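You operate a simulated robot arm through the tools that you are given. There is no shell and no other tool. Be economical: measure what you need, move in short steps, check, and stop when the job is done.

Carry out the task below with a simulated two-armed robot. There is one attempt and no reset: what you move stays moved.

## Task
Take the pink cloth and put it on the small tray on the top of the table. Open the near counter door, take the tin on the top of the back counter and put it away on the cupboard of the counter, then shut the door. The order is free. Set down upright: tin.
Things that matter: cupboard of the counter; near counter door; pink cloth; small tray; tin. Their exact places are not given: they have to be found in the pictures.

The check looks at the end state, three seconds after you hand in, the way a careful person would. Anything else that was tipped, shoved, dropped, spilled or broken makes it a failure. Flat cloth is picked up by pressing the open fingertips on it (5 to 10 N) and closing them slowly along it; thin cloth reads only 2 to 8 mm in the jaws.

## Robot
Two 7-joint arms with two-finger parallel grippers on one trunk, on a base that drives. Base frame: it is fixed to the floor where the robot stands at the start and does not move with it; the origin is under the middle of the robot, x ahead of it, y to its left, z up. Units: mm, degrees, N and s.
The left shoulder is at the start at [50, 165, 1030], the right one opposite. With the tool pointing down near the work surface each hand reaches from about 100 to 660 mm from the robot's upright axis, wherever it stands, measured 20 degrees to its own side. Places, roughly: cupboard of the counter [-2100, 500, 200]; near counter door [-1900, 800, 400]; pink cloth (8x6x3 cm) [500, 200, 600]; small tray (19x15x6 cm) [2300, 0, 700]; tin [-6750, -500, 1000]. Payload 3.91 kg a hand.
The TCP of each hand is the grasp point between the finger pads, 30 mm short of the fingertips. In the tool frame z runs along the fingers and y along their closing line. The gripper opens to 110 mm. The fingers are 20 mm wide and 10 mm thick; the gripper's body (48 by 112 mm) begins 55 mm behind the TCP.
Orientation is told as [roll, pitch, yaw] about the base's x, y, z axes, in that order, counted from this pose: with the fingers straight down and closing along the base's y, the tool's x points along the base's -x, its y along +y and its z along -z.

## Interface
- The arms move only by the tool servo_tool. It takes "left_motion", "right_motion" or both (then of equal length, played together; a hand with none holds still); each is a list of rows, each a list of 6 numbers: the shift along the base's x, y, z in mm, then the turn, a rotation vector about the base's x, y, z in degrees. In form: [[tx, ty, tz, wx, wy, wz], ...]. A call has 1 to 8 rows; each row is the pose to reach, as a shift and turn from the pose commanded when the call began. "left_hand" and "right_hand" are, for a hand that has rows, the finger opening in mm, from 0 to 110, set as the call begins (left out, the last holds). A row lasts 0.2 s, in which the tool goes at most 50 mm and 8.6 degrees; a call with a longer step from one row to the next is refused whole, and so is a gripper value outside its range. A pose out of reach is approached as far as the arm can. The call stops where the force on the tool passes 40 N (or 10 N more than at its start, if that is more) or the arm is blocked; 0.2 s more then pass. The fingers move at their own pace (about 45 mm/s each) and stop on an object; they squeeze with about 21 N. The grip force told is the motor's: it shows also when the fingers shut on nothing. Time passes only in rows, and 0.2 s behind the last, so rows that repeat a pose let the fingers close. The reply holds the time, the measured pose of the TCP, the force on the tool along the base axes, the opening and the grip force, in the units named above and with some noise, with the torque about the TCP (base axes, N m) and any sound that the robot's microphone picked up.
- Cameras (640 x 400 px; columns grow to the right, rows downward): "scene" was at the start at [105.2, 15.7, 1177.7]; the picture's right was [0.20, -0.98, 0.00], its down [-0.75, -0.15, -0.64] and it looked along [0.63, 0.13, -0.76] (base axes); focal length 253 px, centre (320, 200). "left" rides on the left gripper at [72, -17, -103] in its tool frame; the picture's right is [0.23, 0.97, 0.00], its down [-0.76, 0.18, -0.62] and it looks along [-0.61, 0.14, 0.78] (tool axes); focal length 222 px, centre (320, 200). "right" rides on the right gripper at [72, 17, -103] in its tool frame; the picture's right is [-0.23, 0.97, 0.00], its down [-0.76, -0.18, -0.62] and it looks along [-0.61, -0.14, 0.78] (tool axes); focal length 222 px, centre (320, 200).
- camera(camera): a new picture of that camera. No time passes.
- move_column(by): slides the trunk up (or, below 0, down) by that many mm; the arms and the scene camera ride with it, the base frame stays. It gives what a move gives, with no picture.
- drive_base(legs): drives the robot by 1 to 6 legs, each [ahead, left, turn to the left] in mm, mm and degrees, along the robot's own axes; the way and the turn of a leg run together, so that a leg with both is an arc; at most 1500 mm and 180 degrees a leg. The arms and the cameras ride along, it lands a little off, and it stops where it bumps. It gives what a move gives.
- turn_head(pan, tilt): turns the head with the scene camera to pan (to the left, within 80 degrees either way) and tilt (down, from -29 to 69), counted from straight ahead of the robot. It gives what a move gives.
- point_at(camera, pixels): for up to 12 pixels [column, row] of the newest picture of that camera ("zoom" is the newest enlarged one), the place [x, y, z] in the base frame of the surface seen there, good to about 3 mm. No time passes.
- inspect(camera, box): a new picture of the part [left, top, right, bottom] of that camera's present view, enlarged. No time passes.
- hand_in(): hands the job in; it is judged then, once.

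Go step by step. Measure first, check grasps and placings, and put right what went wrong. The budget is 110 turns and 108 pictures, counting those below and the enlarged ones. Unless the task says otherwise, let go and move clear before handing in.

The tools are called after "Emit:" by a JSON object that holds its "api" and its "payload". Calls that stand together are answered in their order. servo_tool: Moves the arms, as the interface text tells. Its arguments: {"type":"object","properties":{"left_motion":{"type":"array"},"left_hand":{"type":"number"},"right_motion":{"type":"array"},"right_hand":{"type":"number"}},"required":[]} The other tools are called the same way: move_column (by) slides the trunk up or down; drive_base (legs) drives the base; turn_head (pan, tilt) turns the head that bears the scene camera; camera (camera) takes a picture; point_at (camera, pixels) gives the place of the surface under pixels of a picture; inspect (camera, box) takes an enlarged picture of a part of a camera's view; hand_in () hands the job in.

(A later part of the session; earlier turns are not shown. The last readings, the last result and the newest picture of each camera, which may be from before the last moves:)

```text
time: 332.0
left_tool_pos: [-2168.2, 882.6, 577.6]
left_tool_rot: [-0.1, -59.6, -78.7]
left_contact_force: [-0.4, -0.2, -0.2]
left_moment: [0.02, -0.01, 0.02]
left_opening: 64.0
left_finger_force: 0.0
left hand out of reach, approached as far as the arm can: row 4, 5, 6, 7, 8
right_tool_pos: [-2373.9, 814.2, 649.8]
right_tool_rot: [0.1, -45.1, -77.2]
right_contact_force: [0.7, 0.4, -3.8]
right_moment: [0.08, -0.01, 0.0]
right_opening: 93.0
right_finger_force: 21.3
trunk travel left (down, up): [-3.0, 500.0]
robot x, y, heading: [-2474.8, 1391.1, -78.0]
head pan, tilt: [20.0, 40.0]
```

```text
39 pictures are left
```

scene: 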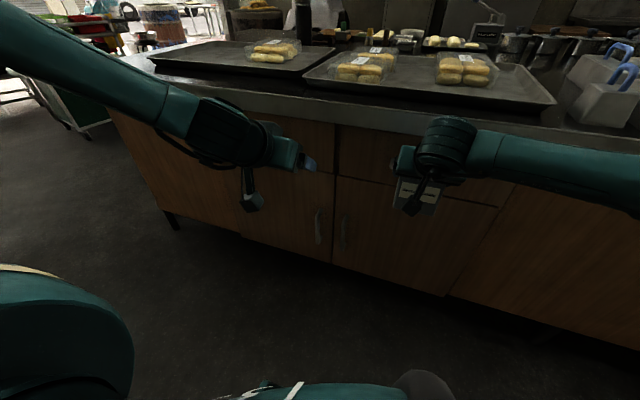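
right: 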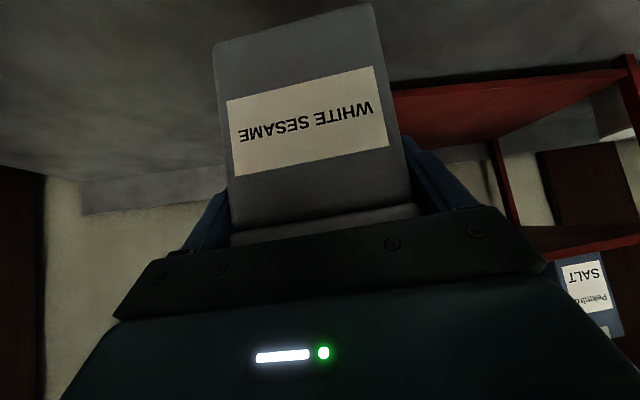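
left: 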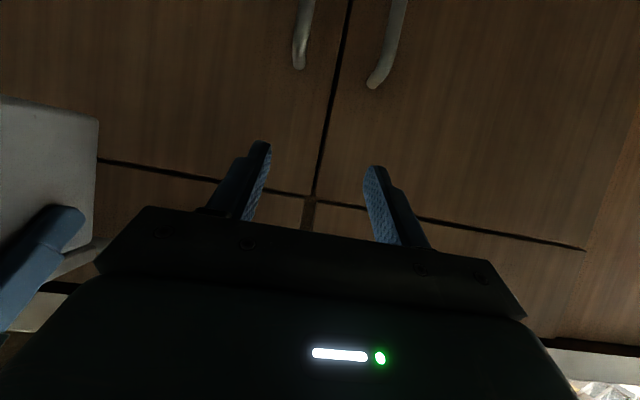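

The left arm got stuck in a joint branch at z 577. I'll first un-tilt it while lowering (like the right arm did), then tilt again lower down.

Emit:
{"api": "servo_tool", "payload": {"left_motion": [[0, 8, -10, 7.5, 1.6, 0], [0, 16, -25, 15, 3.2, 0], [0, 24, -45, 22.5, 4.8, 0], [5, 32, -70, 30, 6.4, 0], [10, 40, -95, 37.5, 8, 0], [15, 45, -120, 43, 9.1, 0], [20, 45, -150, 43, 9.1, 0], [25, 45, -180, 43, 9.1, 0]]}}

Emit:
{"api": "servo_tool", "payload": {"left_motion": [[1, -8, -5, -7, -1.5, 0], [3, -16, -10, -14, -3, 0], [5, -24, -15, -21, -4.5, 0], [7, -32, -15, -28, -6, 0], [9, -40, -15, -35, -7.5, 0], [11, -48, -15, -42, -9, 0], [11, -52, -15, -46, -9.8, 0], [11, -52, -15, -46, -9.8, 0]]}}

```text
time: 333.8
left_tool_pos: [-2117.1, 961.0, 462.5]
left_tool_rot: [-0.8, -16.3, -78.3]
left_contact_force: [0.6, -1.4, -0.3]
left_moment: [0.01, -0.02, 0.01]
left_opening: 63.9
left_finger_force: 0.1
left hand out of reach, approached as far as the arm can: row 5, 6, 7, 8
right_tool_pos: [-2373.4, 814.7, 648.6]
right_tool_rot: [0.0, -45.1, -77.2]
right_contact_force: [0.0, 0.5, -4.1]
right_moment: [0.02, -0.02, -0.02]
right_opening: 93.1
right_finger_force: 20.9
trunk travel left (down, up): [-3.0, 500.0]
robot x, y, heading: [-2472.5, 1394.1, -78.1]
head pan, tilt: [20.0, 40.0]
```

```text
time: 335.6
left_tool_pos: [-2128.4, 887.4, 559.3]
left_tool_rot: [1.2, -56.3, -78.5]
left_contact_force: [0.5, 0.7, 0.7]
left_moment: [-0.01, -0.01, 0.02]
left_opening: 64.0
left_finger_force: 0.1
left hand out of reach, approached as far as the arm can: row 1, 2, 3, 4, 5, 6, 7, 8
right_tool_pos: [-2373.7, 813.6, 649.6]
right_tool_rot: [0.0, -45.1, -77.2]
right_contact_force: [-0.8, -0.1, -4.6]
right_moment: [0.05, -0.02, -0.03]
right_opening: 92.8
right_finger_force: 21.2
trunk travel left (down, up): [-3.0, 500.0]
robot x, y, heading: [-2474.7, 1396.8, -77.9]
head pan, tilt: [20.0, 40.0]
```

The wide lateral position seems to limit it. I'll shift the right hand (tin) outward/up, move the left hand inward toward the robot's midline, and try descending again.

Emit:
{"api": "servo_tool", "payload": {"right_motion": [[-25, -5, 20, 0, 0, 0], [-50, -10, 40, 0, 0, 0], [-75, -16, 60, 0, 0, 0], [-98, -21, 80, 0, 0, 0], [-120, -26, 80, 0, 0, 0], [-120, -26, 80, 0, 0, 0], [-120, -26, 80, 0, 0, 0], [-120, -26, 80, 0, 0, 0]], "left_motion": [[-20, -4, 0, 0, 0, 0], [-50, -10, 0, 0, 0, 0], [-80, -17, 0, 0, 0, 0], [-110, -23, -10, 0, 0, 0], [-140, -30, -40, 0, 0, 0], [-150, -32, -80, 0, 0, 0], [-150, -32, -120, 0, 0, 0], [-150, -32, -160, 0, 0, 0]]}}

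```text
time: 337.4
left_tool_pos: [-2178.0, 923.2, 554.7]
left_tool_rot: [1.1, -56.3, -78.7]
left_contact_force: [0.4, -0.4, 0.2]
left_moment: [0.01, -0.01, -0.02]
left_opening: 64.2
left_finger_force: 0.0
left hand out of reach, approached as far as the arm can: row 2, 3, 4, 5, 6, 7, 8
right_tool_pos: [-2492.3, 787.9, 728.1]
right_tool_rot: [0.0, -45.1, -77.1]
right_contact_force: [0.1, -0.1, -4.7]
right_moment: [0.03, 0.03, -0.03]
right_opening: 92.8
right_finger_force: 21.1
trunk travel left (down, up): [-3.0, 500.0]
robot x, y, heading: [-2473.9, 1394.2, -78.0]
head pan, tilt: [20.0, 40.0]
```

Still bounded, so it's the arm branch. Bring the left hand back to vertical, inward and higher (mirror of the right hand's good starting pose), then redo the combined forward-down-tilt motion.

Emit:
{"api": "servo_tool", "payload": {"left_motion": [[-10, 10, 20, 6.9, 1.5, 0], [-25, 20, 40, 13.8, 2.9, 0], [-45, 32, 60, 20.6, 4.4, 0], [-65, 44, 80, 27.5, 5.8, 0], [-85, 56, 100, 34.3, 7.3, 0], [-108, 68, 115, 41.2, 8.8, 0], [-130, 80, 130, 48, 10.2, 0], [-152, 90, 140, 54.8, 11.7, 0]]}}

Emit:
{"api": "servo_tool", "payload": {"left_motion": [[7, -30, -20, -7.8, -1.7, 0], [13, -60, -50, -15.6, -3.3, 0], [19, -88, -90, -23.4, -5, 0], [25, -117, -130, -31.3, -6.7, 0], [30, -140, -170, -39, -8.3, 0], [34, -160, -210, -47, -10, 0], [38, -175, -245, -54, -11.5, 0], [40, -185, -280, -58.6, -12.5, 0]]}}

```text
time: 339.2
left_tool_pos: [-2292.9, 1028.5, 695.2]
left_tool_rot: [0.3, -0.1, -78.4]
left_contact_force: [0.1, -0.4, -0.1]
left_moment: [-0.01, 0.02, 0.01]
left_opening: 64.1
left_finger_force: 0.0
left hand out of reach, approached as far as the arm can: row 7, 8
right_tool_pos: [-2492.8, 788.4, 729.4]
right_tool_rot: [0.0, -45.1, -77.1]
right_contact_force: [0.1, 0.2, -4.3]
right_moment: [0.06, 0.02, -0.04]
right_opening: 92.9
right_finger_force: 20.7
trunk travel left (down, up): [-3.0, 500.0]
robot x, y, heading: [-2471.8, 1396.3, -78.2]
head pan, tilt: [20.0, 40.0]
```

```text
time: 341.0
left_tool_pos: [-2164.9, 902.5, 568.7]
left_tool_rot: [2.0, -58.7, -78.7]
left_contact_force: [-0.3, 1.2, 0.0]
left_moment: [0.04, 0.01, 0.01]
left_opening: 63.9
left_finger_force: 0.0
left hand out of reach, approached as far as the arm can: row 2, 3, 4, 5, 6, 7, 8
right_tool_pos: [-2492.7, 789.4, 728.3]
right_tool_rot: [0.0, -45.2, -77.2]
right_contact_force: [0.2, -0.5, -3.6]
right_moment: [0.04, -0.03, 0.0]
right_opening: 93.0
right_finger_force: 21.2
trunk travel left (down, up): [-3.0, 500.0]
robot x, y, heading: [-2471.9, 1395.7, -77.9]
head pan, tilt: [20.0, 40.0]
```

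The left arm seems to carry a joint at its limit from the first mishap. Try unwinding: hand vertical, outward and up, then straight down, then tilt.

Emit:
{"api": "servo_tool", "payload": {"left_motion": [[13, 19, 27, 7.2, 1.5, 0], [26, 38, 54, 14.4, 3, 0], [39, 57, 81, 21.6, 4.6, 0], [52, 75, 108, 28.7, 6.1, 0], [65, 94, 135, 35.9, 7.6, 0], [78, 113, 161, 43, 9.1, 0], [91, 132, 188, 50.2, 10.7, 0], [103, 150, 214, 57.4, 12.2, 0]]}}

Emit:
{"api": "servo_tool", "payload": {"left_motion": [[0, 0, -40, 0, 0, 0], [0, 0, -80, 0, 0, 0], [0, 0, -120, 0, 0, 0], [0, 0, -160, 0, 0, 0], [0, 0, -200, 0, 0, 0], [0, 0, -240, 0, 0, 0], [0, 0, -283, 0, 0, 0]]}}

Emit:
{"api": "turn_head", "payload": {"pan": 25, "tilt": 25}}

Emit:
{"api": "camera", "payload": {"camera": "scene"}}

```text
time: 342.8
left_tool_pos: [-2062.5, 1050.3, 786.6]
left_tool_rot: [0.5, -1.5, -78.4]
left_contact_force: [0.1, 0.2, 0.8]
left_moment: [-0.01, 0.0, 0.02]
left_opening: 63.9
left_finger_force: 0.2
right_tool_pos: [-2492.4, 788.1, 729.0]
right_tool_rot: [0.0, -45.1, -77.2]
right_contact_force: [-0.3, 0.0, -3.4]
right_moment: [0.04, 0.02, 0.02]
right_opening: 92.7
right_finger_force: 21.2
trunk travel left (down, up): [-3.0, 500.0]
robot x, y, heading: [-2470.6, 1393.3, -77.9]
head pan, tilt: [20.0, 40.0]
```

```text
time: 344.4
left_tool_pos: [-2064.8, 1052.3, 502.8]
left_tool_rot: [0.4, -1.5, -78.4]
left_contact_force: [0.0, 0.0, -0.4]
left_moment: [-0.02, -0.03, 0.01]
left_opening: 64.1
left_finger_force: 0.0
right_tool_pos: [-2492.6, 789.1, 728.6]
right_tool_rot: [-0.1, -45.0, -77.2]
right_contact_force: [0.1, 0.1, -3.6]
right_moment: [0.1, -0.01, -0.04]
right_opening: 92.8
right_finger_force: 20.7
trunk travel left (down, up): [-3.0, 500.0]
robot x, y, heading: [-2473.0, 1396.0, -78.0]
head pan, tilt: [20.0, 40.0]
```

```text
time: 345.2
left_tool_pos: [-2064.6, 1053.0, 503.6]
left_tool_rot: [0.5, -1.5, -78.3]
left_contact_force: [0.3, 0.1, -0.2]
left_moment: [0.02, 0.01, -0.02]
left_opening: 64.3
left_finger_force: 0.1
right_tool_pos: [-2491.8, 788.8, 728.7]
right_tool_rot: [0.0, -45.1, -77.1]
right_contact_force: [0.6, -0.2, -4.0]
right_moment: [0.07, 0.04, 0.01]
right_opening: 93.2
right_finger_force: 21.0
trunk travel left (down, up): [-3.0, 500.0]
robot x, y, heading: [-2473.1, 1395.9, -78.1]
head pan, tilt: [25.0, 25.0]
```

```text
38 pictures are left
```

scene: 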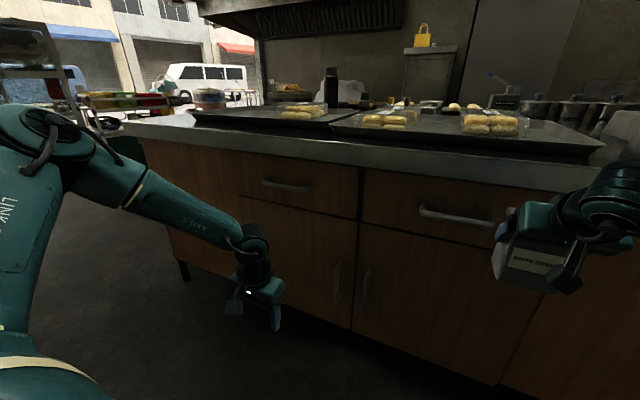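

Unwound: no reach warnings now. Tilt and go forward-down from here.

Emit:
{"api": "servo_tool", "payload": {"left_motion": [[3, -16, -10, -7, -1.5, 0], [7, -32, -25, -14, -3, 0], [10, -48, -40, -21, -4.5, 0], [14, -64, -55, -28, -6, 0], [17, -80, -70, -35, -7.5, 0], [20, -96, -85, -42, -9, 0], [24, -112, -100, -49, -10.5, 0], [27, -127, -110, -56, -12, 0]]}}

```text
time: 347.0
left_tool_pos: [-2027.0, 925.3, 571.3]
left_tool_rot: [1.3, -56.4, -78.8]
left_contact_force: [-0.2, -0.1, -0.2]
left_moment: [0.0, 0.01, 0.0]
left_opening: 63.8
left_finger_force: 0.0
left hand out of reach, approached as far as the arm can: row 5, 6, 7, 8
right_tool_pos: [-2492.3, 787.5, 729.1]
right_tool_rot: [-0.1, -45.1, -77.2]
right_contact_force: [0.2, 0.2, -3.9]
right_moment: [0.06, 0.04, 0.02]
right_opening: 92.9
right_finger_force: 20.5
trunk travel left (down, up): [-3.0, 500.0]
robot x, y, heading: [-2473.0, 1393.5, -77.8]
head pan, tilt: [25.0, 25.0]
```

The left wrist limits tilt to about −30° down there, which is still enough for the vertical bar. Back to −28°, down to z ≈420, and over to the bar's line.

Emit:
{"api": "servo_tool", "payload": {"left_motion": [[-10, 6, -10, 7, 1.5, 0], [-20, 12, -25, 14, 3, 0], [-35, 18, -45, 21, 4.5, 0], [-50, 24, -70, 27.4, 5.8, 0], [-65, 30, -95, 27.4, 5.8, 0], [-80, 30, -120, 27.4, 5.8, 0], [-95, 30, -140, 27.4, 5.8, 0], [-104, 30, -151, 27.4, 5.8, 0]], "left_hand": 70}}

Emit:
{"api": "camera", "payload": {"camera": "left"}}

```text
time: 348.8
left_tool_pos: [-2116.3, 973.5, 454.3]
left_tool_rot: [1.0, -30.6, -78.5]
left_contact_force: [0.1, 0.2, 0.5]
left_moment: [0.0, 0.06, 0.0]
left_opening: 70.1
left_finger_force: 0.1
left hand out of reach, approached as far as the arm can: row 6, 7, 8
right_tool_pos: [-2491.7, 787.2, 729.2]
right_tool_rot: [0.0, -45.1, -77.2]
right_contact_force: [-0.4, -0.7, -3.8]
right_moment: [0.06, 0.03, -0.02]
right_opening: 92.9
right_finger_force: 21.6
trunk travel left (down, up): [-3.0, 500.0]
robot x, y, heading: [-2472.1, 1395.5, -78.0]
head pan, tilt: [25.0, 25.0]
```

```text
37 pictures are left
```

left: 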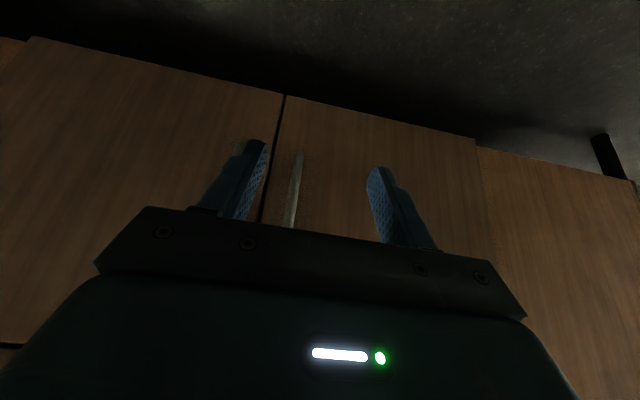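

The bar at (297,190) is nearly between the fingers. Shift right 17 mm and try a slightly steeper tilt for more depth on the bar.

Emit:
{"api": "servo_tool", "payload": {"left_motion": [[-5, -1, -8, 4, 0.8, 0], [-10, -2, -18, 8, 1.7, 0], [-17, -4, -28, 12, 2.5, 0], [-17, -4, -38, 12, 2.5, 0], [-17, -4, -38, 12, 2.5, 0]]}}

```text
time: 350.0
left_tool_pos: [-2122.2, 984.8, 449.6]
left_tool_rot: [0.8, -18.5, -78.5]
left_contact_force: [0.5, 0.1, 0.4]
left_moment: [0.03, -0.01, 0.03]
left_opening: 69.9
left_finger_force: 0.1
left hand out of reach, approached as far as the arm can: row 1, 2, 3, 4, 5
right_tool_pos: [-2492.6, 788.0, 729.4]
right_tool_rot: [0.1, -45.1, -77.1]
right_contact_force: [0.3, 0.0, -4.0]
right_moment: [0.05, 0.0, -0.01]
right_opening: 92.7
right_finger_force: 21.0
trunk travel left (down, up): [-3.0, 500.0]
robot x, y, heading: [-2473.9, 1394.8, -77.9]
head pan, tilt: [25.0, 25.0]
```

Try again mirrored to the right arm's successful route, now from the unwound state: up and inward to the midline, then forward-down with tilt.

Emit:
{"api": "servo_tool", "payload": {"left_motion": [[-27, 6, 34, 2.3, 0.5, 0], [-54, 13, 68, 4.6, 1, 0], [-81, 19, 101, 6.9, 1.5, 0], [-108, 26, 135, 9, 2, 0], [-135, 32, 169, 11.3, 2.4, 0], [-162, 39, 203, 13.6, 2.9, 0], [-189, 45, 236, 16, 3.3, 0], [-216, 52, 270, 18.1, 3.8, 0]]}}

Emit:
{"api": "servo_tool", "payload": {"left_motion": [[6, -26, -20, -7.2, -1.5, 0], [11, -51, -50, -14.4, -3, 0], [17, -77, -86, -21.6, -4.6, 0], [22, -103, -123, -28.7, -6.1, 0], [28, -128, -160, -35.9, -7.6, 0], [33, -154, -197, -43, -9.1, 0], [39, -180, -234, -50.2, -10.7, 0], [44, -205, -271, -57.4, -12.2, 0]]}}

```text
time: 351.8
left_tool_pos: [-2301.8, 1043.7, 698.9]
left_tool_rot: [0.6, -1.4, -78.3]
left_contact_force: [-0.4, -0.9, 0.6]
left_moment: [0.02, -0.02, 0.01]
left_opening: 70.1
left_finger_force: 0.1
left hand out of reach, approached as far as the arm can: row 7, 8
right_tool_pos: [-2492.0, 789.0, 727.9]
right_tool_rot: [0.1, -45.1, -77.2]
right_contact_force: [-0.4, -0.8, -4.0]
right_moment: [0.07, -0.01, 0.01]
right_opening: 93.1
right_finger_force: 20.9
trunk travel left (down, up): [-3.0, 500.0]
robot x, y, heading: [-2474.2, 1395.6, -78.2]
head pan, tilt: [25.0, 25.0]
```

```text
time: 353.6
left_tool_pos: [-2170.9, 906.1, 564.2]
left_tool_rot: [1.7, -58.3, -78.8]
left_contact_force: [-0.2, 0.4, 0.8]
left_moment: [-0.04, -0.01, 0.01]
left_opening: 69.9
left_finger_force: 0.0
left hand out of reach, approached as far as the arm can: row 2, 3, 4, 5, 6, 7, 8
right_tool_pos: [-2491.9, 788.7, 728.8]
right_tool_rot: [-0.1, -45.1, -77.3]
right_contact_force: [0.1, -0.6, -4.1]
right_moment: [0.05, 0.03, -0.02]
right_opening: 92.9
right_finger_force: 20.6
trunk travel left (down, up): [-3.0, 500.0]
robot x, y, heading: [-2471.3, 1393.5, -77.7]
head pan, tilt: [25.0, 25.0]
```

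I'll settle for the −30° / z ≈452 pose, which overlaps the bar's upper part by 20–30 mm. Return there.

Emit:
{"api": "servo_tool", "payload": {"left_motion": [[20, 10, 0, 7, 1.5, 0], [40, 20, -10, 14, 3, 0], [60, 35, -30, 21, 4.5, 0], [60, 50, -55, 27.4, 5.8, 0], [60, 60, -80, 27.4, 5.8, 0], [55, 64, -105, 27.4, 5.8, 0], [50, 64, -120, 27.4, 5.8, 0], [50, 64, -125, 27.4, 5.8, 0]], "left_hand": 70}}

Emit:
{"api": "move_column", "payload": {"by": -3}}

```text
time: 355.4
left_tool_pos: [-2111.8, 973.5, 453.0]
left_tool_rot: [1.0, -30.5, -78.4]
left_contact_force: [0.0, -0.1, 0.5]
left_moment: [-0.01, -0.03, 0.0]
left_opening: 69.9
left_finger_force: 0.2
left hand out of reach, approached as far as the arm can: row 7, 8
right_tool_pos: [-2493.1, 789.1, 729.0]
right_tool_rot: [0.0, -45.1, -77.2]
right_contact_force: [0.4, 0.6, -5.3]
right_moment: [0.07, -0.01, -0.02]
right_opening: 92.7
right_finger_force: 20.8
trunk travel left (down, up): [-3.0, 500.0]
robot x, y, heading: [-2474.3, 1391.8, -77.8]
head pan, tilt: [25.0, 25.0]
```

```text
time: 355.9
left_tool_pos: [-2113.6, 974.0, 450.3]
left_tool_rot: [0.9, -30.8, -78.6]
left_contact_force: [-0.8, -0.2, 0.5]
left_moment: [-0.01, 0.0, 0.03]
left_opening: 69.9
left_finger_force: 0.2
right_tool_pos: [-2492.1, 788.4, 726.0]
right_tool_rot: [0.0, -45.1, -77.1]
right_contact_force: [-0.8, -0.3, -4.5]
right_moment: [0.05, 0.01, 0.02]
right_opening: 92.9
right_finger_force: 21.5
trunk travel left (down, up): [0.0, 503.0]
robot x, y, heading: [-2470.5, 1397.7, -78.1]
head pan, tilt: [25.0, 25.0]
```

Driving in would push the tin into the drawers, so first retract the right hand ~190 mm.

Emit:
{"api": "servo_tool", "payload": {"right_motion": [[-5, 24, -10, 0, 0, 0], [-10, 48, -20, 0, 0, 0], [-15, 72, -30, 0, 0, 0], [-20, 96, -40, 0, 0, 0], [-25, 120, -50, 0, 0, 0], [-30, 144, -60, 0, 0, 0], [-35, 168, -70, 0, 0, 0], [-40, 188, -80, 0, 0, 0]]}}

Emit:
{"api": "camera", "payload": {"camera": "scene"}}

```text
time: 357.7
left_tool_pos: [-2112.3, 972.6, 450.0]
left_tool_rot: [1.0, -30.8, -78.6]
left_contact_force: [0.3, -0.8, -0.4]
left_moment: [0.01, 0.02, 0.0]
left_opening: 70.1
left_finger_force: 0.1
right_tool_pos: [-2534.1, 977.0, 645.6]
right_tool_rot: [0.0, -45.1, -77.3]
right_contact_force: [0.3, -0.3, -4.1]
right_moment: [0.07, 0.0, 0.0]
right_opening: 92.6
right_finger_force: 21.3
trunk travel left (down, up): [0.0, 503.0]
robot x, y, heading: [-2473.0, 1396.3, -78.0]
head pan, tilt: [25.0, 25.0]
```

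```text
36 pictures are left
```

scene: 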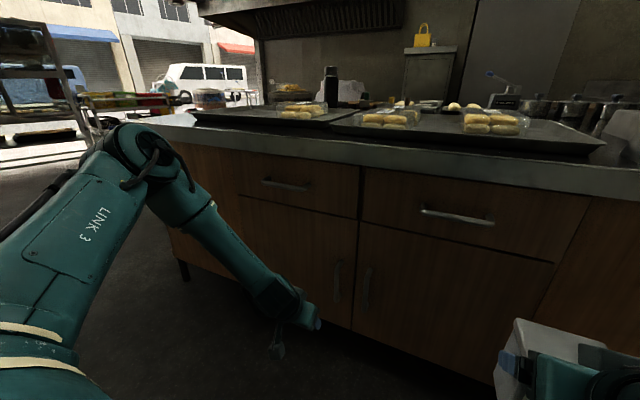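

Right hand retracted fine. Check whether the left elbow would meet the counter edge.

Emit:
{"api": "point_at", "payload": {"camera": "scene", "pixels": [[150, 150], [170, 165], [210, 205], [250, 265], [185, 190], [120, 130], [290, 290], [335, 265], [336, 295], [525, 345]]}}

```text
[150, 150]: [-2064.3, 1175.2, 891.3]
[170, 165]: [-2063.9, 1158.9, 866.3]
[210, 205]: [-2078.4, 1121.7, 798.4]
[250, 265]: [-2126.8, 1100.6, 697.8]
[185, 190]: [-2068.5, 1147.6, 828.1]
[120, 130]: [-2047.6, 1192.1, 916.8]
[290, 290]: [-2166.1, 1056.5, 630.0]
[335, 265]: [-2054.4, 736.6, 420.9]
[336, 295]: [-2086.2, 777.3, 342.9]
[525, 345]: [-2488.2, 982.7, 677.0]
```

Elbow is well clear. Drive 120 mm ahead and 20 mm right, then check alignment on the bar.

Emit:
{"api": "drive_base", "payload": {"legs": [[120, -20, 0]]}}

Emit:
{"api": "camera", "payload": {"camera": "left"}}

Emit:
{"api": "point_at", "payload": {"camera": "left", "pixels": [[300, 150], [297, 170], [295, 190], [300, 200], [310, 160], [305, 130], [290, 205]]}}

```text
time: 359.0
left_tool_pos: [-2107.4, 851.2, 449.2]
left_tool_rot: [1.0, -30.7, -78.6]
left_contact_force: [0.1, 0.0, 0.4]
left_moment: [-0.01, -0.01, -0.01]
left_opening: 70.2
left_finger_force: 0.0
right_tool_pos: [-2525.7, 854.1, 646.3]
right_tool_rot: [0.1, -45.0, -77.3]
right_contact_force: [0.7, 0.0, -4.1]
right_moment: [0.03, -0.01, -0.02]
right_opening: 92.5
right_finger_force: 21.1
trunk travel left (down, up): [0.0, 503.0]
robot x, y, heading: [-2466.7, 1274.8, -77.9]
head pan, tilt: [25.0, 25.0]
```

```text
35 pictures are left
```

left: 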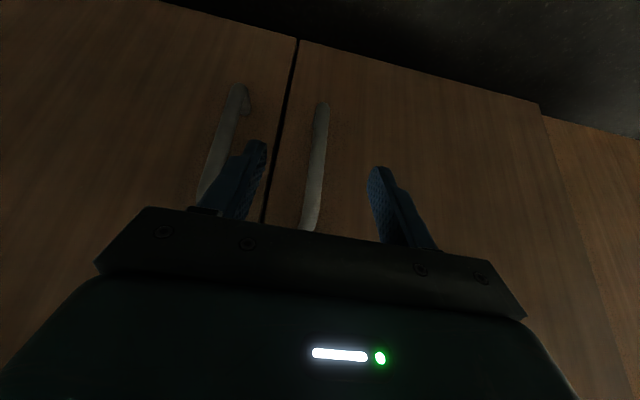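

```text
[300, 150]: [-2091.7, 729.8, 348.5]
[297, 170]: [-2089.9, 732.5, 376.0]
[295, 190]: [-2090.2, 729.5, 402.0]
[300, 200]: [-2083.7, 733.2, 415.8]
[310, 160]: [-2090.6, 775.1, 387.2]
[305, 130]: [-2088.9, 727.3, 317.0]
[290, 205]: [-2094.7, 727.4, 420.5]
```

The bar runs midway between the fingers. Drive the last 80 mm and close.

Emit:
{"api": "drive_base", "payload": {"legs": [[80, 0, 0]]}}

Emit:
{"api": "servo_tool", "payload": {"left_motion": [[0, 0, 0, 0, 0, 0], [0, 0, 0, 0, 0, 0], [0, 0, 0, 0, 0, 0], [0, 0, 0, 0, 0, 0], [0, 0, 0, 0, 0, 0]], "left_hand": 0}}

Emit:
{"api": "camera", "payload": {"camera": "left"}}

```text
time: 360.0
left_tool_pos: [-2091.1, 773.1, 449.2]
left_tool_rot: [1.0, -30.7, -78.6]
left_contact_force: [-0.2, 0.4, -0.7]
left_moment: [0.0, -0.03, 0.01]
left_opening: 69.8
left_finger_force: 0.1
right_tool_pos: [-2511.1, 776.8, 646.7]
right_tool_rot: [0.0, -45.0, -77.3]
right_contact_force: [-0.1, 0.5, -4.6]
right_moment: [0.04, 0.0, 0.01]
right_opening: 92.7
right_finger_force: 21.0
trunk travel left (down, up): [0.0, 503.0]
robot x, y, heading: [-2452.1, 1196.1, -77.8]
head pan, tilt: [25.0, 25.0]
```

```text
time: 361.2
left_tool_pos: [-2085.9, 774.5, 449.8]
left_tool_rot: [1.6, -30.7, -78.2]
left_contact_force: [34.4, 9.6, 9.8]
left_moment: [0.69, 0.51, 0.57]
left_opening: 16.0
left_finger_force: 45.4
right_tool_pos: [-2509.2, 776.8, 648.8]
right_tool_rot: [-0.1, -45.1, -77.2]
right_contact_force: [-0.4, -0.4, -3.7]
right_moment: [0.03, 0.02, 0.02]
right_opening: 92.7
right_finger_force: 21.0
trunk travel left (down, up): [0.0, 503.0]
robot x, y, heading: [-2453.1, 1194.9, -78.0]
head pan, tilt: [25.0, 25.0]
```

```text
34 pictures are left
```

left: 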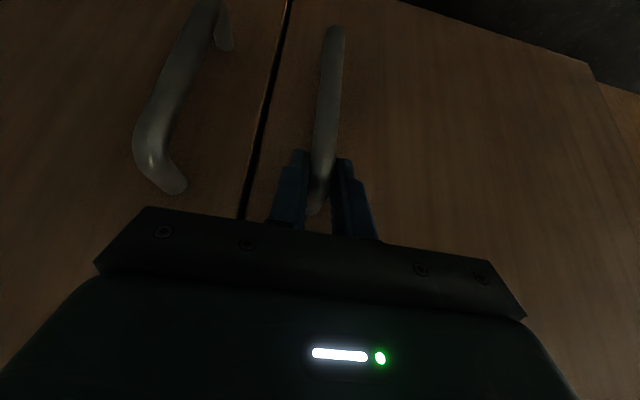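

The bar is held (16 mm). Relax the side load, then pull the door along its arc by driving back.

Emit:
{"api": "servo_tool", "payload": {"left_motion": [[4, 1, 0, 0, 0, 0], [6, 1, 0, 0, 0, 0]]}}

Emit:
{"api": "drive_base", "payload": {"legs": [[-50, 5, 0], [-50, 14, 0], [-45, 21, 0]]}}

Emit:
{"api": "camera", "payload": {"camera": "scene"}}

```text
time: 361.8
left_tool_pos: [-2085.1, 774.2, 449.9]
left_tool_rot: [1.1, -30.7, -78.8]
left_contact_force: [16.2, 5.0, -1.0]
left_moment: [-1.26, -0.03, 0.57]
left_opening: 16.0
left_finger_force: 44.7
right_tool_pos: [-2510.3, 776.4, 646.1]
right_tool_rot: [0.0, -45.0, -77.3]
right_contact_force: [0.1, 0.2, -4.3]
right_moment: [0.09, -0.04, -0.03]
right_opening: 92.9
right_finger_force: 21.0
trunk travel left (down, up): [0.0, 503.0]
robot x, y, heading: [-2453.5, 1193.8, -78.2]
head pan, tilt: [25.0, 25.0]
```

```text
time: 363.8
left_tool_pos: [-2076.6, 922.7, 449.7]
left_tool_rot: [0.8, -30.6, -78.6]
left_contact_force: [9.7, -4.5, -4.8]
left_moment: [0.07, -0.48, -0.37]
left_opening: 19.9
left_finger_force: 44.9
right_tool_pos: [-2501.7, 925.9, 645.9]
right_tool_rot: [0.1, -45.0, -77.2]
right_contact_force: [-0.1, -0.2, -3.8]
right_moment: [0.07, -0.02, 0.0]
right_opening: 93.2
right_finger_force: 20.5
trunk travel left (down, up): [0.0, 503.0]
robot x, y, heading: [-2440.9, 1343.5, -78.3]
head pan, tilt: [25.0, 25.0]
```

```text
33 pictures are left
```

scene: 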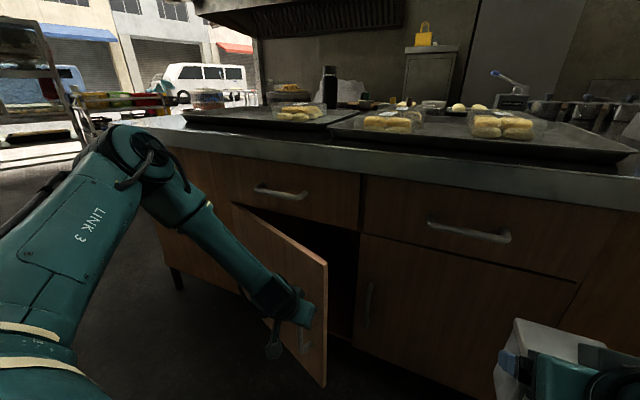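

Door open ~21°. Keep pulling along the arc to ~45°.

Emit:
{"api": "drive_base", "payload": {"legs": [[-36, 21, 0], [-35, 26, 0], [-28, 28, 0], [-27, 29, 0]]}}

Emit:
{"api": "camera", "payload": {"camera": "scene"}}

```text
time: 365.8
left_tool_pos: [-2032.9, 1031.7, 449.0]
left_tool_rot: [0.2, -29.9, -79.3]
left_contact_force: [-1.4, -1.7, 2.8]
left_moment: [0.62, -0.71, -0.51]
left_opening: 22.1
left_finger_force: 45.3
right_tool_pos: [-2450.0, 1030.4, 644.9]
right_tool_rot: [-0.1, -44.7, -76.9]
right_contact_force: [0.7, -0.2, -4.5]
right_moment: [0.05, 0.03, -0.02]
right_opening: 93.1
right_finger_force: 21.4
trunk travel left (down, up): [0.0, 503.0]
robot x, y, heading: [-2389.3, 1446.1, -77.7]
head pan, tilt: [25.0, 25.0]
stopped in leg 3: the robot was blocked; the commanded pose is now the measured one
```

```text
32 pictures are left
```

scene: 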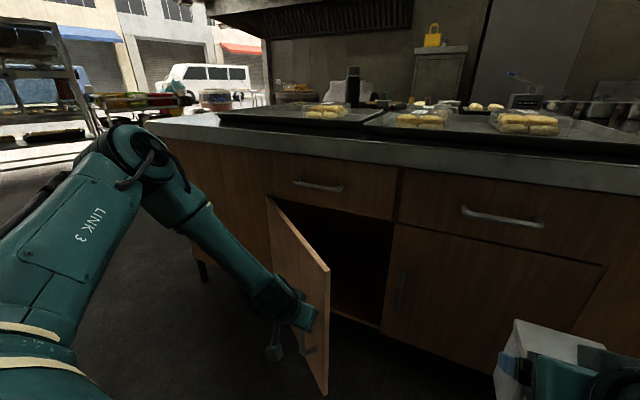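

Door ~41° open; the grip jammed against further rotation. Release the bar and withdraw the hand straight back.

Emit:
{"api": "servo_tool", "payload": {"left_motion": [[0, 0, 0, 0, 0, 0], [0, 0, 0, 0, 0, 0], [-3, 15, 0, 0, 0, 0], [-6, 30, 0, 0, 0, 0], [-10, 50, 0, 0, 0, 0], [-15, 75, 0, 0, 0, 0], [-20, 100, 0, 0, 0, 0]], "left_hand": 52}}

Emit:
{"api": "camera", "payload": {"camera": "scene"}}

Emit:
{"api": "point_at", "payload": {"camera": "scene", "pixels": [[328, 280], [326, 380], [275, 205], [350, 290], [340, 250], [380, 320], [370, 230], [330, 270]]}}

```text
time: 367.4
left_tool_pos: [-2054.4, 1131.8, 447.1]
left_tool_rot: [0.1, -29.9, -78.9]
left_contact_force: [-0.1, 1.3, -0.5]
left_moment: [0.01, -0.04, 0.02]
left_opening: 51.9
left_finger_force: 0.1
right_tool_pos: [-2449.6, 1029.5, 645.5]
right_tool_rot: [0.0, -44.8, -76.9]
right_contact_force: [0.5, 0.2, -4.4]
right_moment: [0.08, 0.02, -0.01]
right_opening: 92.6
right_finger_force: 20.7
trunk travel left (down, up): [0.0, 503.0]
robot x, y, heading: [-2390.9, 1447.4, -77.8]
head pan, tilt: [25.0, 25.0]
```

```text
31 pictures are left
```

scene: 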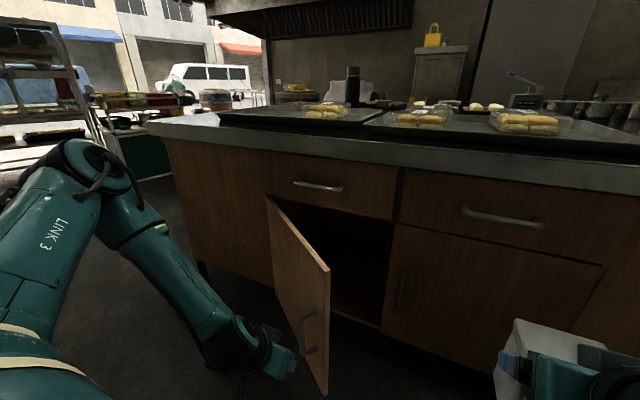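

```text
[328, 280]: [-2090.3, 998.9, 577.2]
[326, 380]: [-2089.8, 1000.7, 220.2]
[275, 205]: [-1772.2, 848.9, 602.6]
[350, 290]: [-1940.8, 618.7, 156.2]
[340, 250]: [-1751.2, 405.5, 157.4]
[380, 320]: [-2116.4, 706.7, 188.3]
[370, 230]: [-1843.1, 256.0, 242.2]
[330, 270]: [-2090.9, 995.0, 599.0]
```

Door edge now at (−2090,999); cupboard floor z ≈157. Next push the door wider from its inner side: step the base 45 mm right, close the fingers, raise and move the hand to the right of the door's edge.

Emit:
{"api": "drive_base", "payload": {"legs": [[0, -45, 0]]}}

Emit:
{"api": "servo_tool", "payload": {"left_motion": [[-6, -2, 15, -2.7, -0.6, 0], [-14, -5, 30, -5.4, -1.2, 0], [-23, -10, 45, -8, -1.7, 0], [-32, -20, 60, -11, -2.3, 0], [-41, -32, 75, -13.5, -2.9, 0], [-50, -44, 90, -16, -3.4, 0], [-58, -55, 105, -19, -4, 0], [-58, -64, 113, -21.5, -4.6, 0]], "left_hand": 0}}

Emit:
{"api": "camera", "payload": {"camera": "scene"}}

```text
time: 368.5
left_tool_pos: [-2098.6, 1121.9, 447.3]
left_tool_rot: [0.0, -29.9, -79.0]
left_contact_force: [0.0, 0.2, 0.3]
left_moment: [0.0, 0.0, 0.0]
left_opening: 52.0
left_finger_force: 0.2
right_tool_pos: [-2494.1, 1018.4, 645.7]
right_tool_rot: [0.0, -45.0, -76.9]
right_contact_force: [0.2, -0.2, -3.6]
right_moment: [0.05, 0.0, -0.04]
right_opening: 92.8
right_finger_force: 20.6
trunk travel left (down, up): [0.0, 503.0]
robot x, y, heading: [-2438.5, 1439.4, -77.9]
head pan, tilt: [25.0, 25.0]
```

```text
time: 370.3
left_tool_pos: [-2155.5, 1056.1, 561.4]
left_tool_rot: [0.6, -51.9, -79.4]
left_contact_force: [0.0, 0.4, 0.2]
left_moment: [-0.03, -0.02, 0.01]
left_opening: 0.0
left_finger_force: 21.1
right_tool_pos: [-2494.0, 1020.3, 646.1]
right_tool_rot: [0.0, -44.8, -77.0]
right_contact_force: [0.6, 1.0, -3.7]
right_moment: [0.0, 0.0, -0.01]
right_opening: 93.0
right_finger_force: 20.6
trunk travel left (down, up): [0.0, 503.0]
robot x, y, heading: [-2433.7, 1437.1, -77.9]
head pan, tilt: [25.0, 25.0]
```

```text
30 pictures are left
```

scene: 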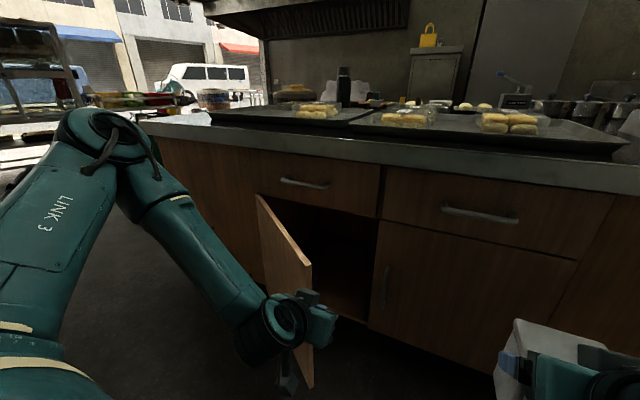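

Hand is right of the door's edge. Go forward 135 mm behind the door, then sweep left.

Emit:
{"api": "servo_tool", "payload": {"left_motion": [[7, -34, 0, 0, 0, 0], [14, -68, 0, 0, 0, 0], [21, -102, 0, 0, 0, 0], [28, -132, 0, 0, 0, 0], [57, -126, 0, 0, 0, 0], [86, -120, 0, 0, 0, 0], [116, -113, 0, 0, 0, 0], [145, -107, 0, 0, 0, 0]]}}

Emit:
{"api": "drive_base", "payload": {"legs": [[0, 60, 0]]}}

Emit:
{"api": "camera", "payload": {"camera": "scene"}}

```text
time: 371.3
left_tool_pos: [-2145.7, 939.4, 562.0]
left_tool_rot: [-0.5, -51.4, -80.2]
left_contact_force: [-6.3, 3.1, 5.0]
left_moment: [0.09, -0.47, 0.39]
left_opening: 0.1
left_finger_force: 20.5
right_tool_pos: [-2496.4, 1020.2, 645.8]
right_tool_rot: [0.0, -44.8, -77.0]
right_contact_force: [0.1, -0.5, -4.6]
right_moment: [0.04, 0.03, -0.04]
right_opening: 93.0
right_finger_force: 21.1
trunk travel left (down, up): [0.0, 503.0]
robot x, y, heading: [-2436.0, 1435.2, -77.8]
head pan, tilt: [25.0, 25.0]
stopped in row 4 (left hand): the force on the tool passed its limit at 56 N (the readings are from after the stop); the commanded pose is now the measured one
```

```text
time: 372.1
left_tool_pos: [-2146.6, 942.1, 562.4]
left_tool_rot: [-1.5, -51.0, -80.8]
left_contact_force: [-1.9, -0.1, 2.7]
left_moment: [0.06, -0.21, 0.1]
left_opening: 0.0
left_finger_force: 20.8
right_tool_pos: [-2488.1, 1022.2, 643.5]
right_tool_rot: [-0.2, -44.6, -77.0]
right_contact_force: [-0.4, 0.9, -3.8]
right_moment: [0.05, 0.02, 0.0]
right_opening: 92.7
right_finger_force: 21.3
trunk travel left (down, up): [0.0, 503.0]
robot x, y, heading: [-2426.0, 1435.5, -77.9]
head pan, tilt: [25.0, 25.0]
stopped in leg 1: the force on the tool passed its limit at 50 N (the readings are from after the stop); the commanded pose is now the measured one
```

```text
29 pictures are left
```

scene: 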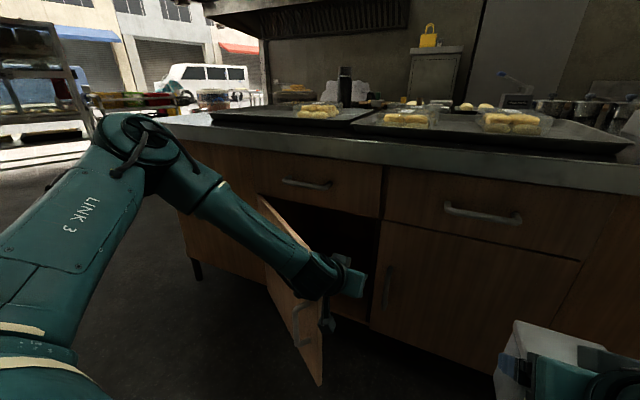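

The gripper body is catching the door's top corner (z ~595). Ease right, raise 32 mm so only the fingertips reach below the door's top, then sweep left.

Emit:
{"api": "servo_tool", "payload": {"left_motion": [[-20, -4, 0, 0, 0, 0], [-20, -4, 16, 0, 0, 0], [-20, -4, 32, 0, 0, 0], [5, -10, 32, 0, 0, 0], [35, -4, 32, 0, 0, 0], [65, 2, 32, 0, 0, 0], [95, 8, 32, 0, 0, 0], [125, 15, 32, 0, 0, 0]]}}

Emit:
{"api": "camera", "payload": {"camera": "scene"}}

```text
time: 373.9
left_tool_pos: [-2018.5, 956.1, 592.8]
left_tool_rot: [-1.5, -51.0, -80.6]
left_contact_force: [0.4, -0.3, -0.5]
left_moment: [-0.02, -0.01, -0.03]
left_opening: 0.0
left_finger_force: 21.0
left hand out of reach, approached as far as the arm can: row 1
right_tool_pos: [-2485.6, 1022.9, 643.4]
right_tool_rot: [-0.1, -44.7, -77.1]
right_contact_force: [-0.1, 0.1, -4.5]
right_moment: [0.06, 0.0, 0.0]
right_opening: 93.3
right_finger_force: 21.2
trunk travel left (down, up): [0.0, 503.0]
robot x, y, heading: [-2428.4, 1444.1, -77.8]
head pan, tilt: [25.0, 25.0]
```

```text
28 pictures are left
```

scene: 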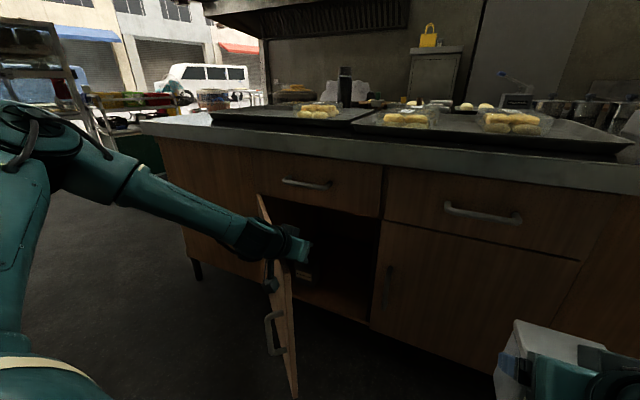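

It works: door ~60° open. Continue the sweep with the base moving left.

Emit:
{"api": "drive_base", "payload": {"legs": [[0, 100, 0], [0, 90, 0]]}}

Emit:
{"api": "servo_tool", "payload": {"left_motion": [[25, 5, 0, 0, 0, 0], [50, 10, 0, 0, 0, 0], [75, 16, 0, 0, 0, 0], [95, 20, 0, 0, 0, 0]]}}

Emit:
{"api": "turn_head", "payload": {"pan": 15, "tilt": 35}}

Emit:
{"api": "camera", "payload": {"camera": "scene"}}

```text
time: 375.8
left_tool_pos: [-1916.7, 968.2, 592.2]
left_tool_rot: [-1.4, -51.0, -80.5]
left_contact_force: [-1.0, 0.1, -0.2]
left_moment: [0.0, 0.03, -0.02]
left_opening: 0.0
left_finger_force: 21.3
right_tool_pos: [-2384.3, 1034.5, 643.6]
right_tool_rot: [-0.1, -44.4, -76.8]
right_contact_force: [-0.2, 0.6, -3.5]
right_moment: [0.06, 0.01, -0.02]
right_opening: 93.0
right_finger_force: 21.3
trunk travel left (down, up): [0.0, 503.0]
robot x, y, heading: [-2323.3, 1451.4, -77.7]
head pan, tilt: [25.0, 25.0]
stopped in leg 2: the robot was blocked; the commanded pose is now the measured one
```

```text
time: 376.4
left_tool_pos: [-1878.7, 975.7, 595.3]
left_tool_rot: [-2.3, -50.9, -81.9]
left_contact_force: [-1.9, -1.7, 4.3]
left_moment: [0.42, 0.09, -0.44]
left_opening: 0.2
left_finger_force: 21.3
right_tool_pos: [-2385.4, 1032.8, 643.7]
right_tool_rot: [-0.1, -44.4, -76.9]
right_contact_force: [0.2, -0.5, -3.7]
right_moment: [0.03, 0.0, 0.01]
right_opening: 92.9
right_finger_force: 20.5
trunk travel left (down, up): [0.0, 503.0]
robot x, y, heading: [-2325.1, 1448.4, -77.8]
head pan, tilt: [25.0, 25.0]
stopped in row 3 (left hand): the force on the tool passed its limit at 46 N (the readings are from after the stop); the commanded pose is now the measured one
```

```text
time: 377.1
left_tool_pos: [-1877.1, 976.5, 595.9]
left_tool_rot: [-2.0, -51.0, -82.0]
left_contact_force: [-2.5, -3.5, 9.2]
left_moment: [0.49, -0.07, -0.95]
left_opening: 0.0
left_finger_force: 21.3
right_tool_pos: [-2385.4, 1033.2, 644.7]
right_tool_rot: [-0.1, -44.6, -77.1]
right_contact_force: [-0.3, -0.4, -3.9]
right_moment: [0.06, -0.02, 0.02]
right_opening: 93.1
right_finger_force: 20.5
trunk travel left (down, up): [0.0, 503.0]
robot x, y, heading: [-2322.6, 1451.1, -77.8]
head pan, tilt: [15.0, 35.0]
```

```text
27 pictures are left
```

scene: 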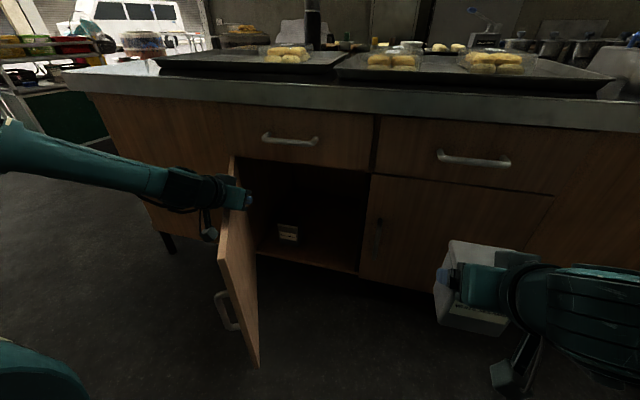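

Emit:
{"api": "inspect", "payload": {"camera": "scene", "box": [140, 120, 400, 282]}}

Emit:
{"api": "point_at", "payload": {"camera": "scene", "pixels": [[258, 350], [220, 262], [228, 235], [250, 230], [245, 260], [235, 160], [288, 233], [283, 240], [300, 240], [330, 255], [240, 200], [365, 265]]}}

```text
2.46 times, centred on (270, 201) of scene
```

zoom: 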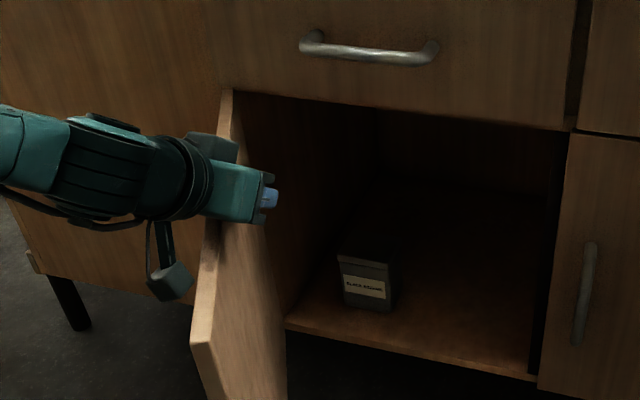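

```text
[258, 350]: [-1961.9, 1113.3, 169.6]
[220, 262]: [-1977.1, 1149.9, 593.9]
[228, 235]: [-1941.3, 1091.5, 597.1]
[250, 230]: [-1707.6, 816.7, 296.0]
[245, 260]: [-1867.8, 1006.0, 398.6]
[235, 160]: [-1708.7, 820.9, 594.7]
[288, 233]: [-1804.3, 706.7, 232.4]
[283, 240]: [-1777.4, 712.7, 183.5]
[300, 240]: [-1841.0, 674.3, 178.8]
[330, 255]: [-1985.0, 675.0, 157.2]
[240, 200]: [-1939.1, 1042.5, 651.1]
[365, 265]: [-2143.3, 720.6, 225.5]
```

Door is at ~62°; the tilted wrist wedges on the door's top edge. I'll lift off, turn the hand vertical on the inner side, lower it beside the door and push sideways.

Emit:
{"api": "servo_tool", "payload": {"left_motion": [[-15, 0, 35, 0, 0, 0], [-30, 5, 70, 6, 1.3, 0], [-50, 20, 75, 13, 2.8, 0], [-70, 40, 75, 20, 4.3, 0], [-90, 58, 70, 28, 6, 0], [-105, 72, 60, 35.5, 7.5, 0], [-115, 82, 50, 43, 9.1, 0], [-122, 92, 40, 50, 10.6, 0]]}}

Emit:
{"api": "servo_tool", "payload": {"left_motion": [[0, 0, -30, 0, 0, 0], [0, 0, -60, 0, 0, 0], [0, 0, -90, 0, 0, 0], [0, 0, -120, 0, 0, 0], [0, 0, -130, 0, 0, 0]]}}

Emit:
{"api": "camera", "payload": {"camera": "scene"}}

```text
time: 378.9
left_tool_pos: [-2000.1, 1068.7, 636.7]
left_tool_rot: [-5.0, 0.3, -80.4]
left_contact_force: [0.3, 0.5, -0.1]
left_moment: [0.01, 0.02, -0.01]
left_opening: 0.0
left_finger_force: 20.8
left hand out of reach, approached as far as the arm can: row 3
right_tool_pos: [-2384.6, 1032.8, 644.3]
right_tool_rot: [-0.2, -44.5, -76.9]
right_contact_force: [-0.2, -0.1, -3.6]
right_moment: [0.04, 0.02, 0.02]
right_opening: 93.1
right_finger_force: 21.2
trunk travel left (down, up): [0.0, 503.0]
robot x, y, heading: [-2326.7, 1445.0, -77.7]
head pan, tilt: [15.0, 35.0]
```

```text
time: 379.8
left_tool_pos: [-2003.1, 1067.7, 553.9]
left_tool_rot: [-5.0, -0.1, -80.3]
left_contact_force: [-1.3, 2.1, 7.3]
left_moment: [0.14, -0.5, 0.13]
left_opening: 0.0
left_finger_force: 21.3
right_tool_pos: [-2385.3, 1034.3, 643.3]
right_tool_rot: [-0.1, -44.4, -76.9]
right_contact_force: [-0.1, -0.7, -3.5]
right_moment: [0.02, 0.02, 0.01]
right_opening: 92.8
right_finger_force: 21.0
trunk travel left (down, up): [0.0, 503.0]
robot x, y, heading: [-2324.5, 1449.7, -77.9]
head pan, tilt: [15.0, 35.0]
stopped in row 4 (left hand): the force on the tool passed its limit at 45 N (the readings are from after the stop); the commanded pose is now the measured one
```

```text
25 pictures are left
```

scene: 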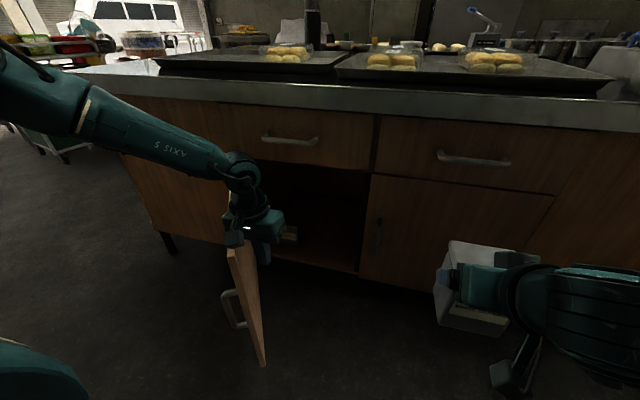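

The gripper body just sits on the door's top while the fingers hang beside its inner face. Raise 10 mm and push left with the fingers.

Emit:
{"api": "servo_tool", "payload": {"left_motion": [[0, 0, 12, 0, 0, 0], [29, 6, 12, 0, 0, 0], [59, 12, 12, 0, 0, 0], [88, 19, 12, 0, 0, 0], [117, 25, 12, 0, 0, 0], [147, 31, 12, 0, 0, 0], [176, 37, 12, 0, 0, 0]]}}

Emit:
{"api": "drive_base", "payload": {"legs": [[0, 70, 0]]}}

Emit:
{"api": "camera", "payload": {"camera": "scene"}}

```text
time: 381.4
left_tool_pos: [-1823.9, 1102.6, 562.7]
left_tool_rot: [-5.0, 0.0, -80.3]
left_contact_force: [0.2, 0.5, 0.6]
left_moment: [0.02, 0.0, -0.01]
left_opening: 0.0
left_finger_force: 21.1
right_tool_pos: [-2384.9, 1033.5, 642.8]
right_tool_rot: [-0.3, -44.5, -76.8]
right_contact_force: [0.0, 0.0, -4.7]
right_moment: [0.05, 0.03, -0.03]
right_opening: 92.9
right_finger_force: 21.4
trunk travel left (down, up): [0.0, 503.0]
robot x, y, heading: [-2324.7, 1454.5, -77.7]
head pan, tilt: [15.0, 35.0]
```

```text
time: 382.7
left_tool_pos: [-1755.4, 1114.8, 561.3]
left_tool_rot: [-4.9, 0.0, -80.6]
left_contact_force: [0.7, -0.3, -0.5]
left_moment: [-0.01, 0.0, 0.0]
left_opening: 0.0
left_finger_force: 21.0
right_tool_pos: [-2316.1, 1048.2, 643.3]
right_tool_rot: [-0.3, -44.5, -77.2]
right_contact_force: [-0.4, -0.5, -4.5]
right_moment: [0.08, -0.01, 0.0]
right_opening: 93.2
right_finger_force: 21.0
trunk travel left (down, up): [0.0, 503.0]
robot x, y, heading: [-2256.5, 1465.3, -78.1]
head pan, tilt: [15.0, 35.0]
```

```text
24 pictures are left
```

scene: 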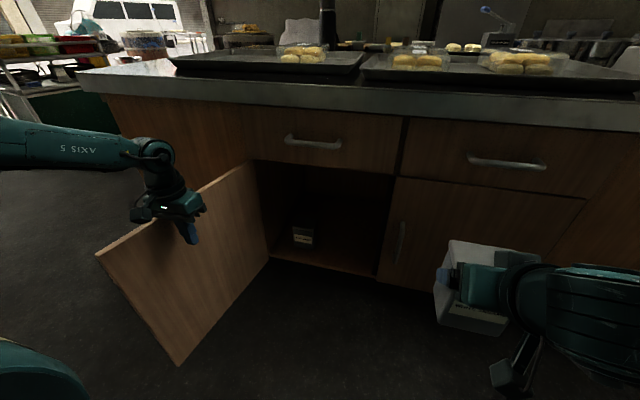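

Door ~95°+ open, with another tin inside at left. Shift the base left 60, retract the left hand, and bring the right hand with the tin low and central in front of the opening.

Emit:
{"api": "drive_base", "payload": {"legs": [[0, 60, 0]]}}

Emit:
{"api": "servo_tool", "payload": {"right_motion": [[22, -9, -42, 0, 0, 0], [45, -19, -84, 0, 0, 0], [67, -28, -126, 0, 0, 0], [90, -37, -168, 0, 0, 0], [112, -47, -209, 0, 0, 0], [135, -56, -251, 0, 0, 0], [157, -66, -293, 0, 0, 0], [180, -75, -335, 0, 0, 0]], "left_motion": [[-20, 5, 10, 0, 0, 0], [-40, 15, 20, 0, 0, 0], [-50, 35, 25, 0, 0, 0], [-55, 55, 25, 0, 0, 0], [-60, 75, 25, 0, 0, 0], [-65, 95, 25, 0, 0, 0], [-70, 115, 25, 0, 0, 0], [-75, 135, 25, 0, 0, 0]]}}

Emit:
{"api": "turn_head", "payload": {"pan": 5, "tilt": 40}}

Emit:
{"api": "camera", "payload": {"camera": "scene"}}

```text
time: 384.0
left_tool_pos: [-1705.1, 1127.1, 562.6]
left_tool_rot: [-5.8, 0.1, -81.3]
left_contact_force: [-2.4, -1.0, -0.8]
left_moment: [-0.05, -0.09, -0.05]
left_opening: 0.1
left_finger_force: 21.1
right_tool_pos: [-2257.9, 1062.4, 642.8]
right_tool_rot: [-0.2, -44.2, -77.2]
right_contact_force: [-0.3, 0.0, -5.6]
right_moment: [0.03, 0.0, -0.04]
right_opening: 92.7
right_finger_force: 21.4
trunk travel left (down, up): [0.0, 503.0]
robot x, y, heading: [-2200.8, 1479.6, -78.0]
head pan, tilt: [15.0, 35.0]
stopped in leg 1: the force on the tool passed its limit at 48 N (the readings are from after the stop); the commanded pose is now the measured one
```

```text
time: 385.8
left_tool_pos: [-1778.7, 1263.0, 585.7]
left_tool_rot: [-5.9, 0.1, -81.3]
left_contact_force: [0.2, 0.1, 0.6]
left_moment: [0.0, 0.01, -0.05]
left_opening: 0.1
left_finger_force: 20.9
right_tool_pos: [-2076.4, 983.6, 304.3]
right_tool_rot: [-0.1, -44.4, -77.3]
right_contact_force: [0.2, -0.4, -4.2]
right_moment: [0.07, 0.02, 0.0]
right_opening: 93.0
right_finger_force: 20.4
trunk travel left (down, up): [0.0, 503.0]
robot x, y, heading: [-2195.1, 1480.8, -77.9]
head pan, tilt: [15.0, 35.0]
```

```text
time: 386.5
left_tool_pos: [-1778.5, 1261.8, 587.1]
left_tool_rot: [-6.0, 0.1, -81.2]
left_contact_force: [-0.9, -0.2, 0.5]
left_moment: [-0.02, 0.01, 0.01]
left_opening: 0.0
left_finger_force: 20.8
right_tool_pos: [-2079.0, 984.5, 305.0]
right_tool_rot: [-0.3, -44.4, -77.2]
right_contact_force: [0.0, -1.2, -4.4]
right_moment: [0.06, -0.02, -0.03]
right_opening: 92.9
right_finger_force: 21.3
trunk travel left (down, up): [0.0, 503.0]
robot x, y, heading: [-2197.1, 1480.2, -78.3]
head pan, tilt: [5.0, 40.0]
```

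```text
23 pictures are left
```

scene: 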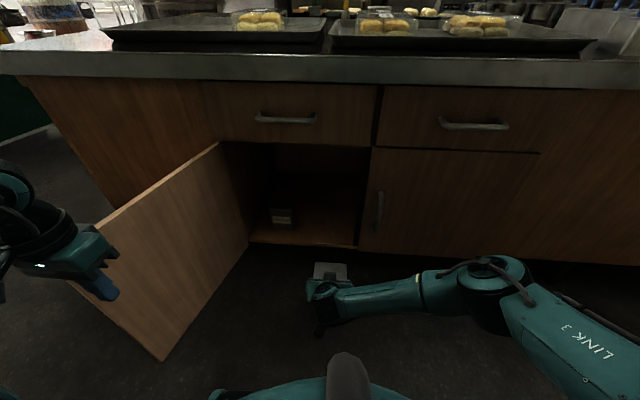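

Emit:
{"api": "point_at", "payload": {"camera": "scene", "pixels": [[490, 270], [420, 290], [520, 270], [80, 222], [215, 150], [162, 355], [330, 240], [310, 246], [282, 216], [575, 300]]}}

Emit:
{"api": "servo_tool", "payload": {"left_motion": [[-20, 0, 10, 0, 0, 0], [-40, 0, 20, 0, 0, 0], [-60, 0, 30, 0, 0, 0], [-80, 0, 40, 0, 0, 0], [-100, 0, 50, 0, 0, 0], [-120, 0, 60, 0, 0, 0]]}}

```text
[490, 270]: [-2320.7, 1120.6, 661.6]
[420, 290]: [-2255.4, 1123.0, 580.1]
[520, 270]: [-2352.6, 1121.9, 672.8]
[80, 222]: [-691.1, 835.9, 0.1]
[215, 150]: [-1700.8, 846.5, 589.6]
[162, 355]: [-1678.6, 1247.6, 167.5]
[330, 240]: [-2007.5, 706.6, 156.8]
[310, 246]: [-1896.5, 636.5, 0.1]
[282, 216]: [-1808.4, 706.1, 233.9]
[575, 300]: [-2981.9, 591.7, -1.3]
```

```text
time: 387.9
left_tool_pos: [-1901.5, 1262.4, 650.4]
left_tool_rot: [-6.0, 0.2, -81.2]
left_contact_force: [0.3, 0.2, 0.8]
left_moment: [0.03, -0.02, 0.03]
left_opening: 0.0
left_finger_force: 21.1
right_tool_pos: [-2079.1, 983.5, 304.8]
right_tool_rot: [-0.2, -44.4, -77.2]
right_contact_force: [0.4, 0.5, -3.7]
right_moment: [0.07, -0.01, -0.01]
right_opening: 93.0
right_finger_force: 21.0
trunk travel left (down, up): [0.0, 503.0]
robot x, y, heading: [-2200.4, 1479.5, -78.3]
head pan, tilt: [5.0, 40.0]
```

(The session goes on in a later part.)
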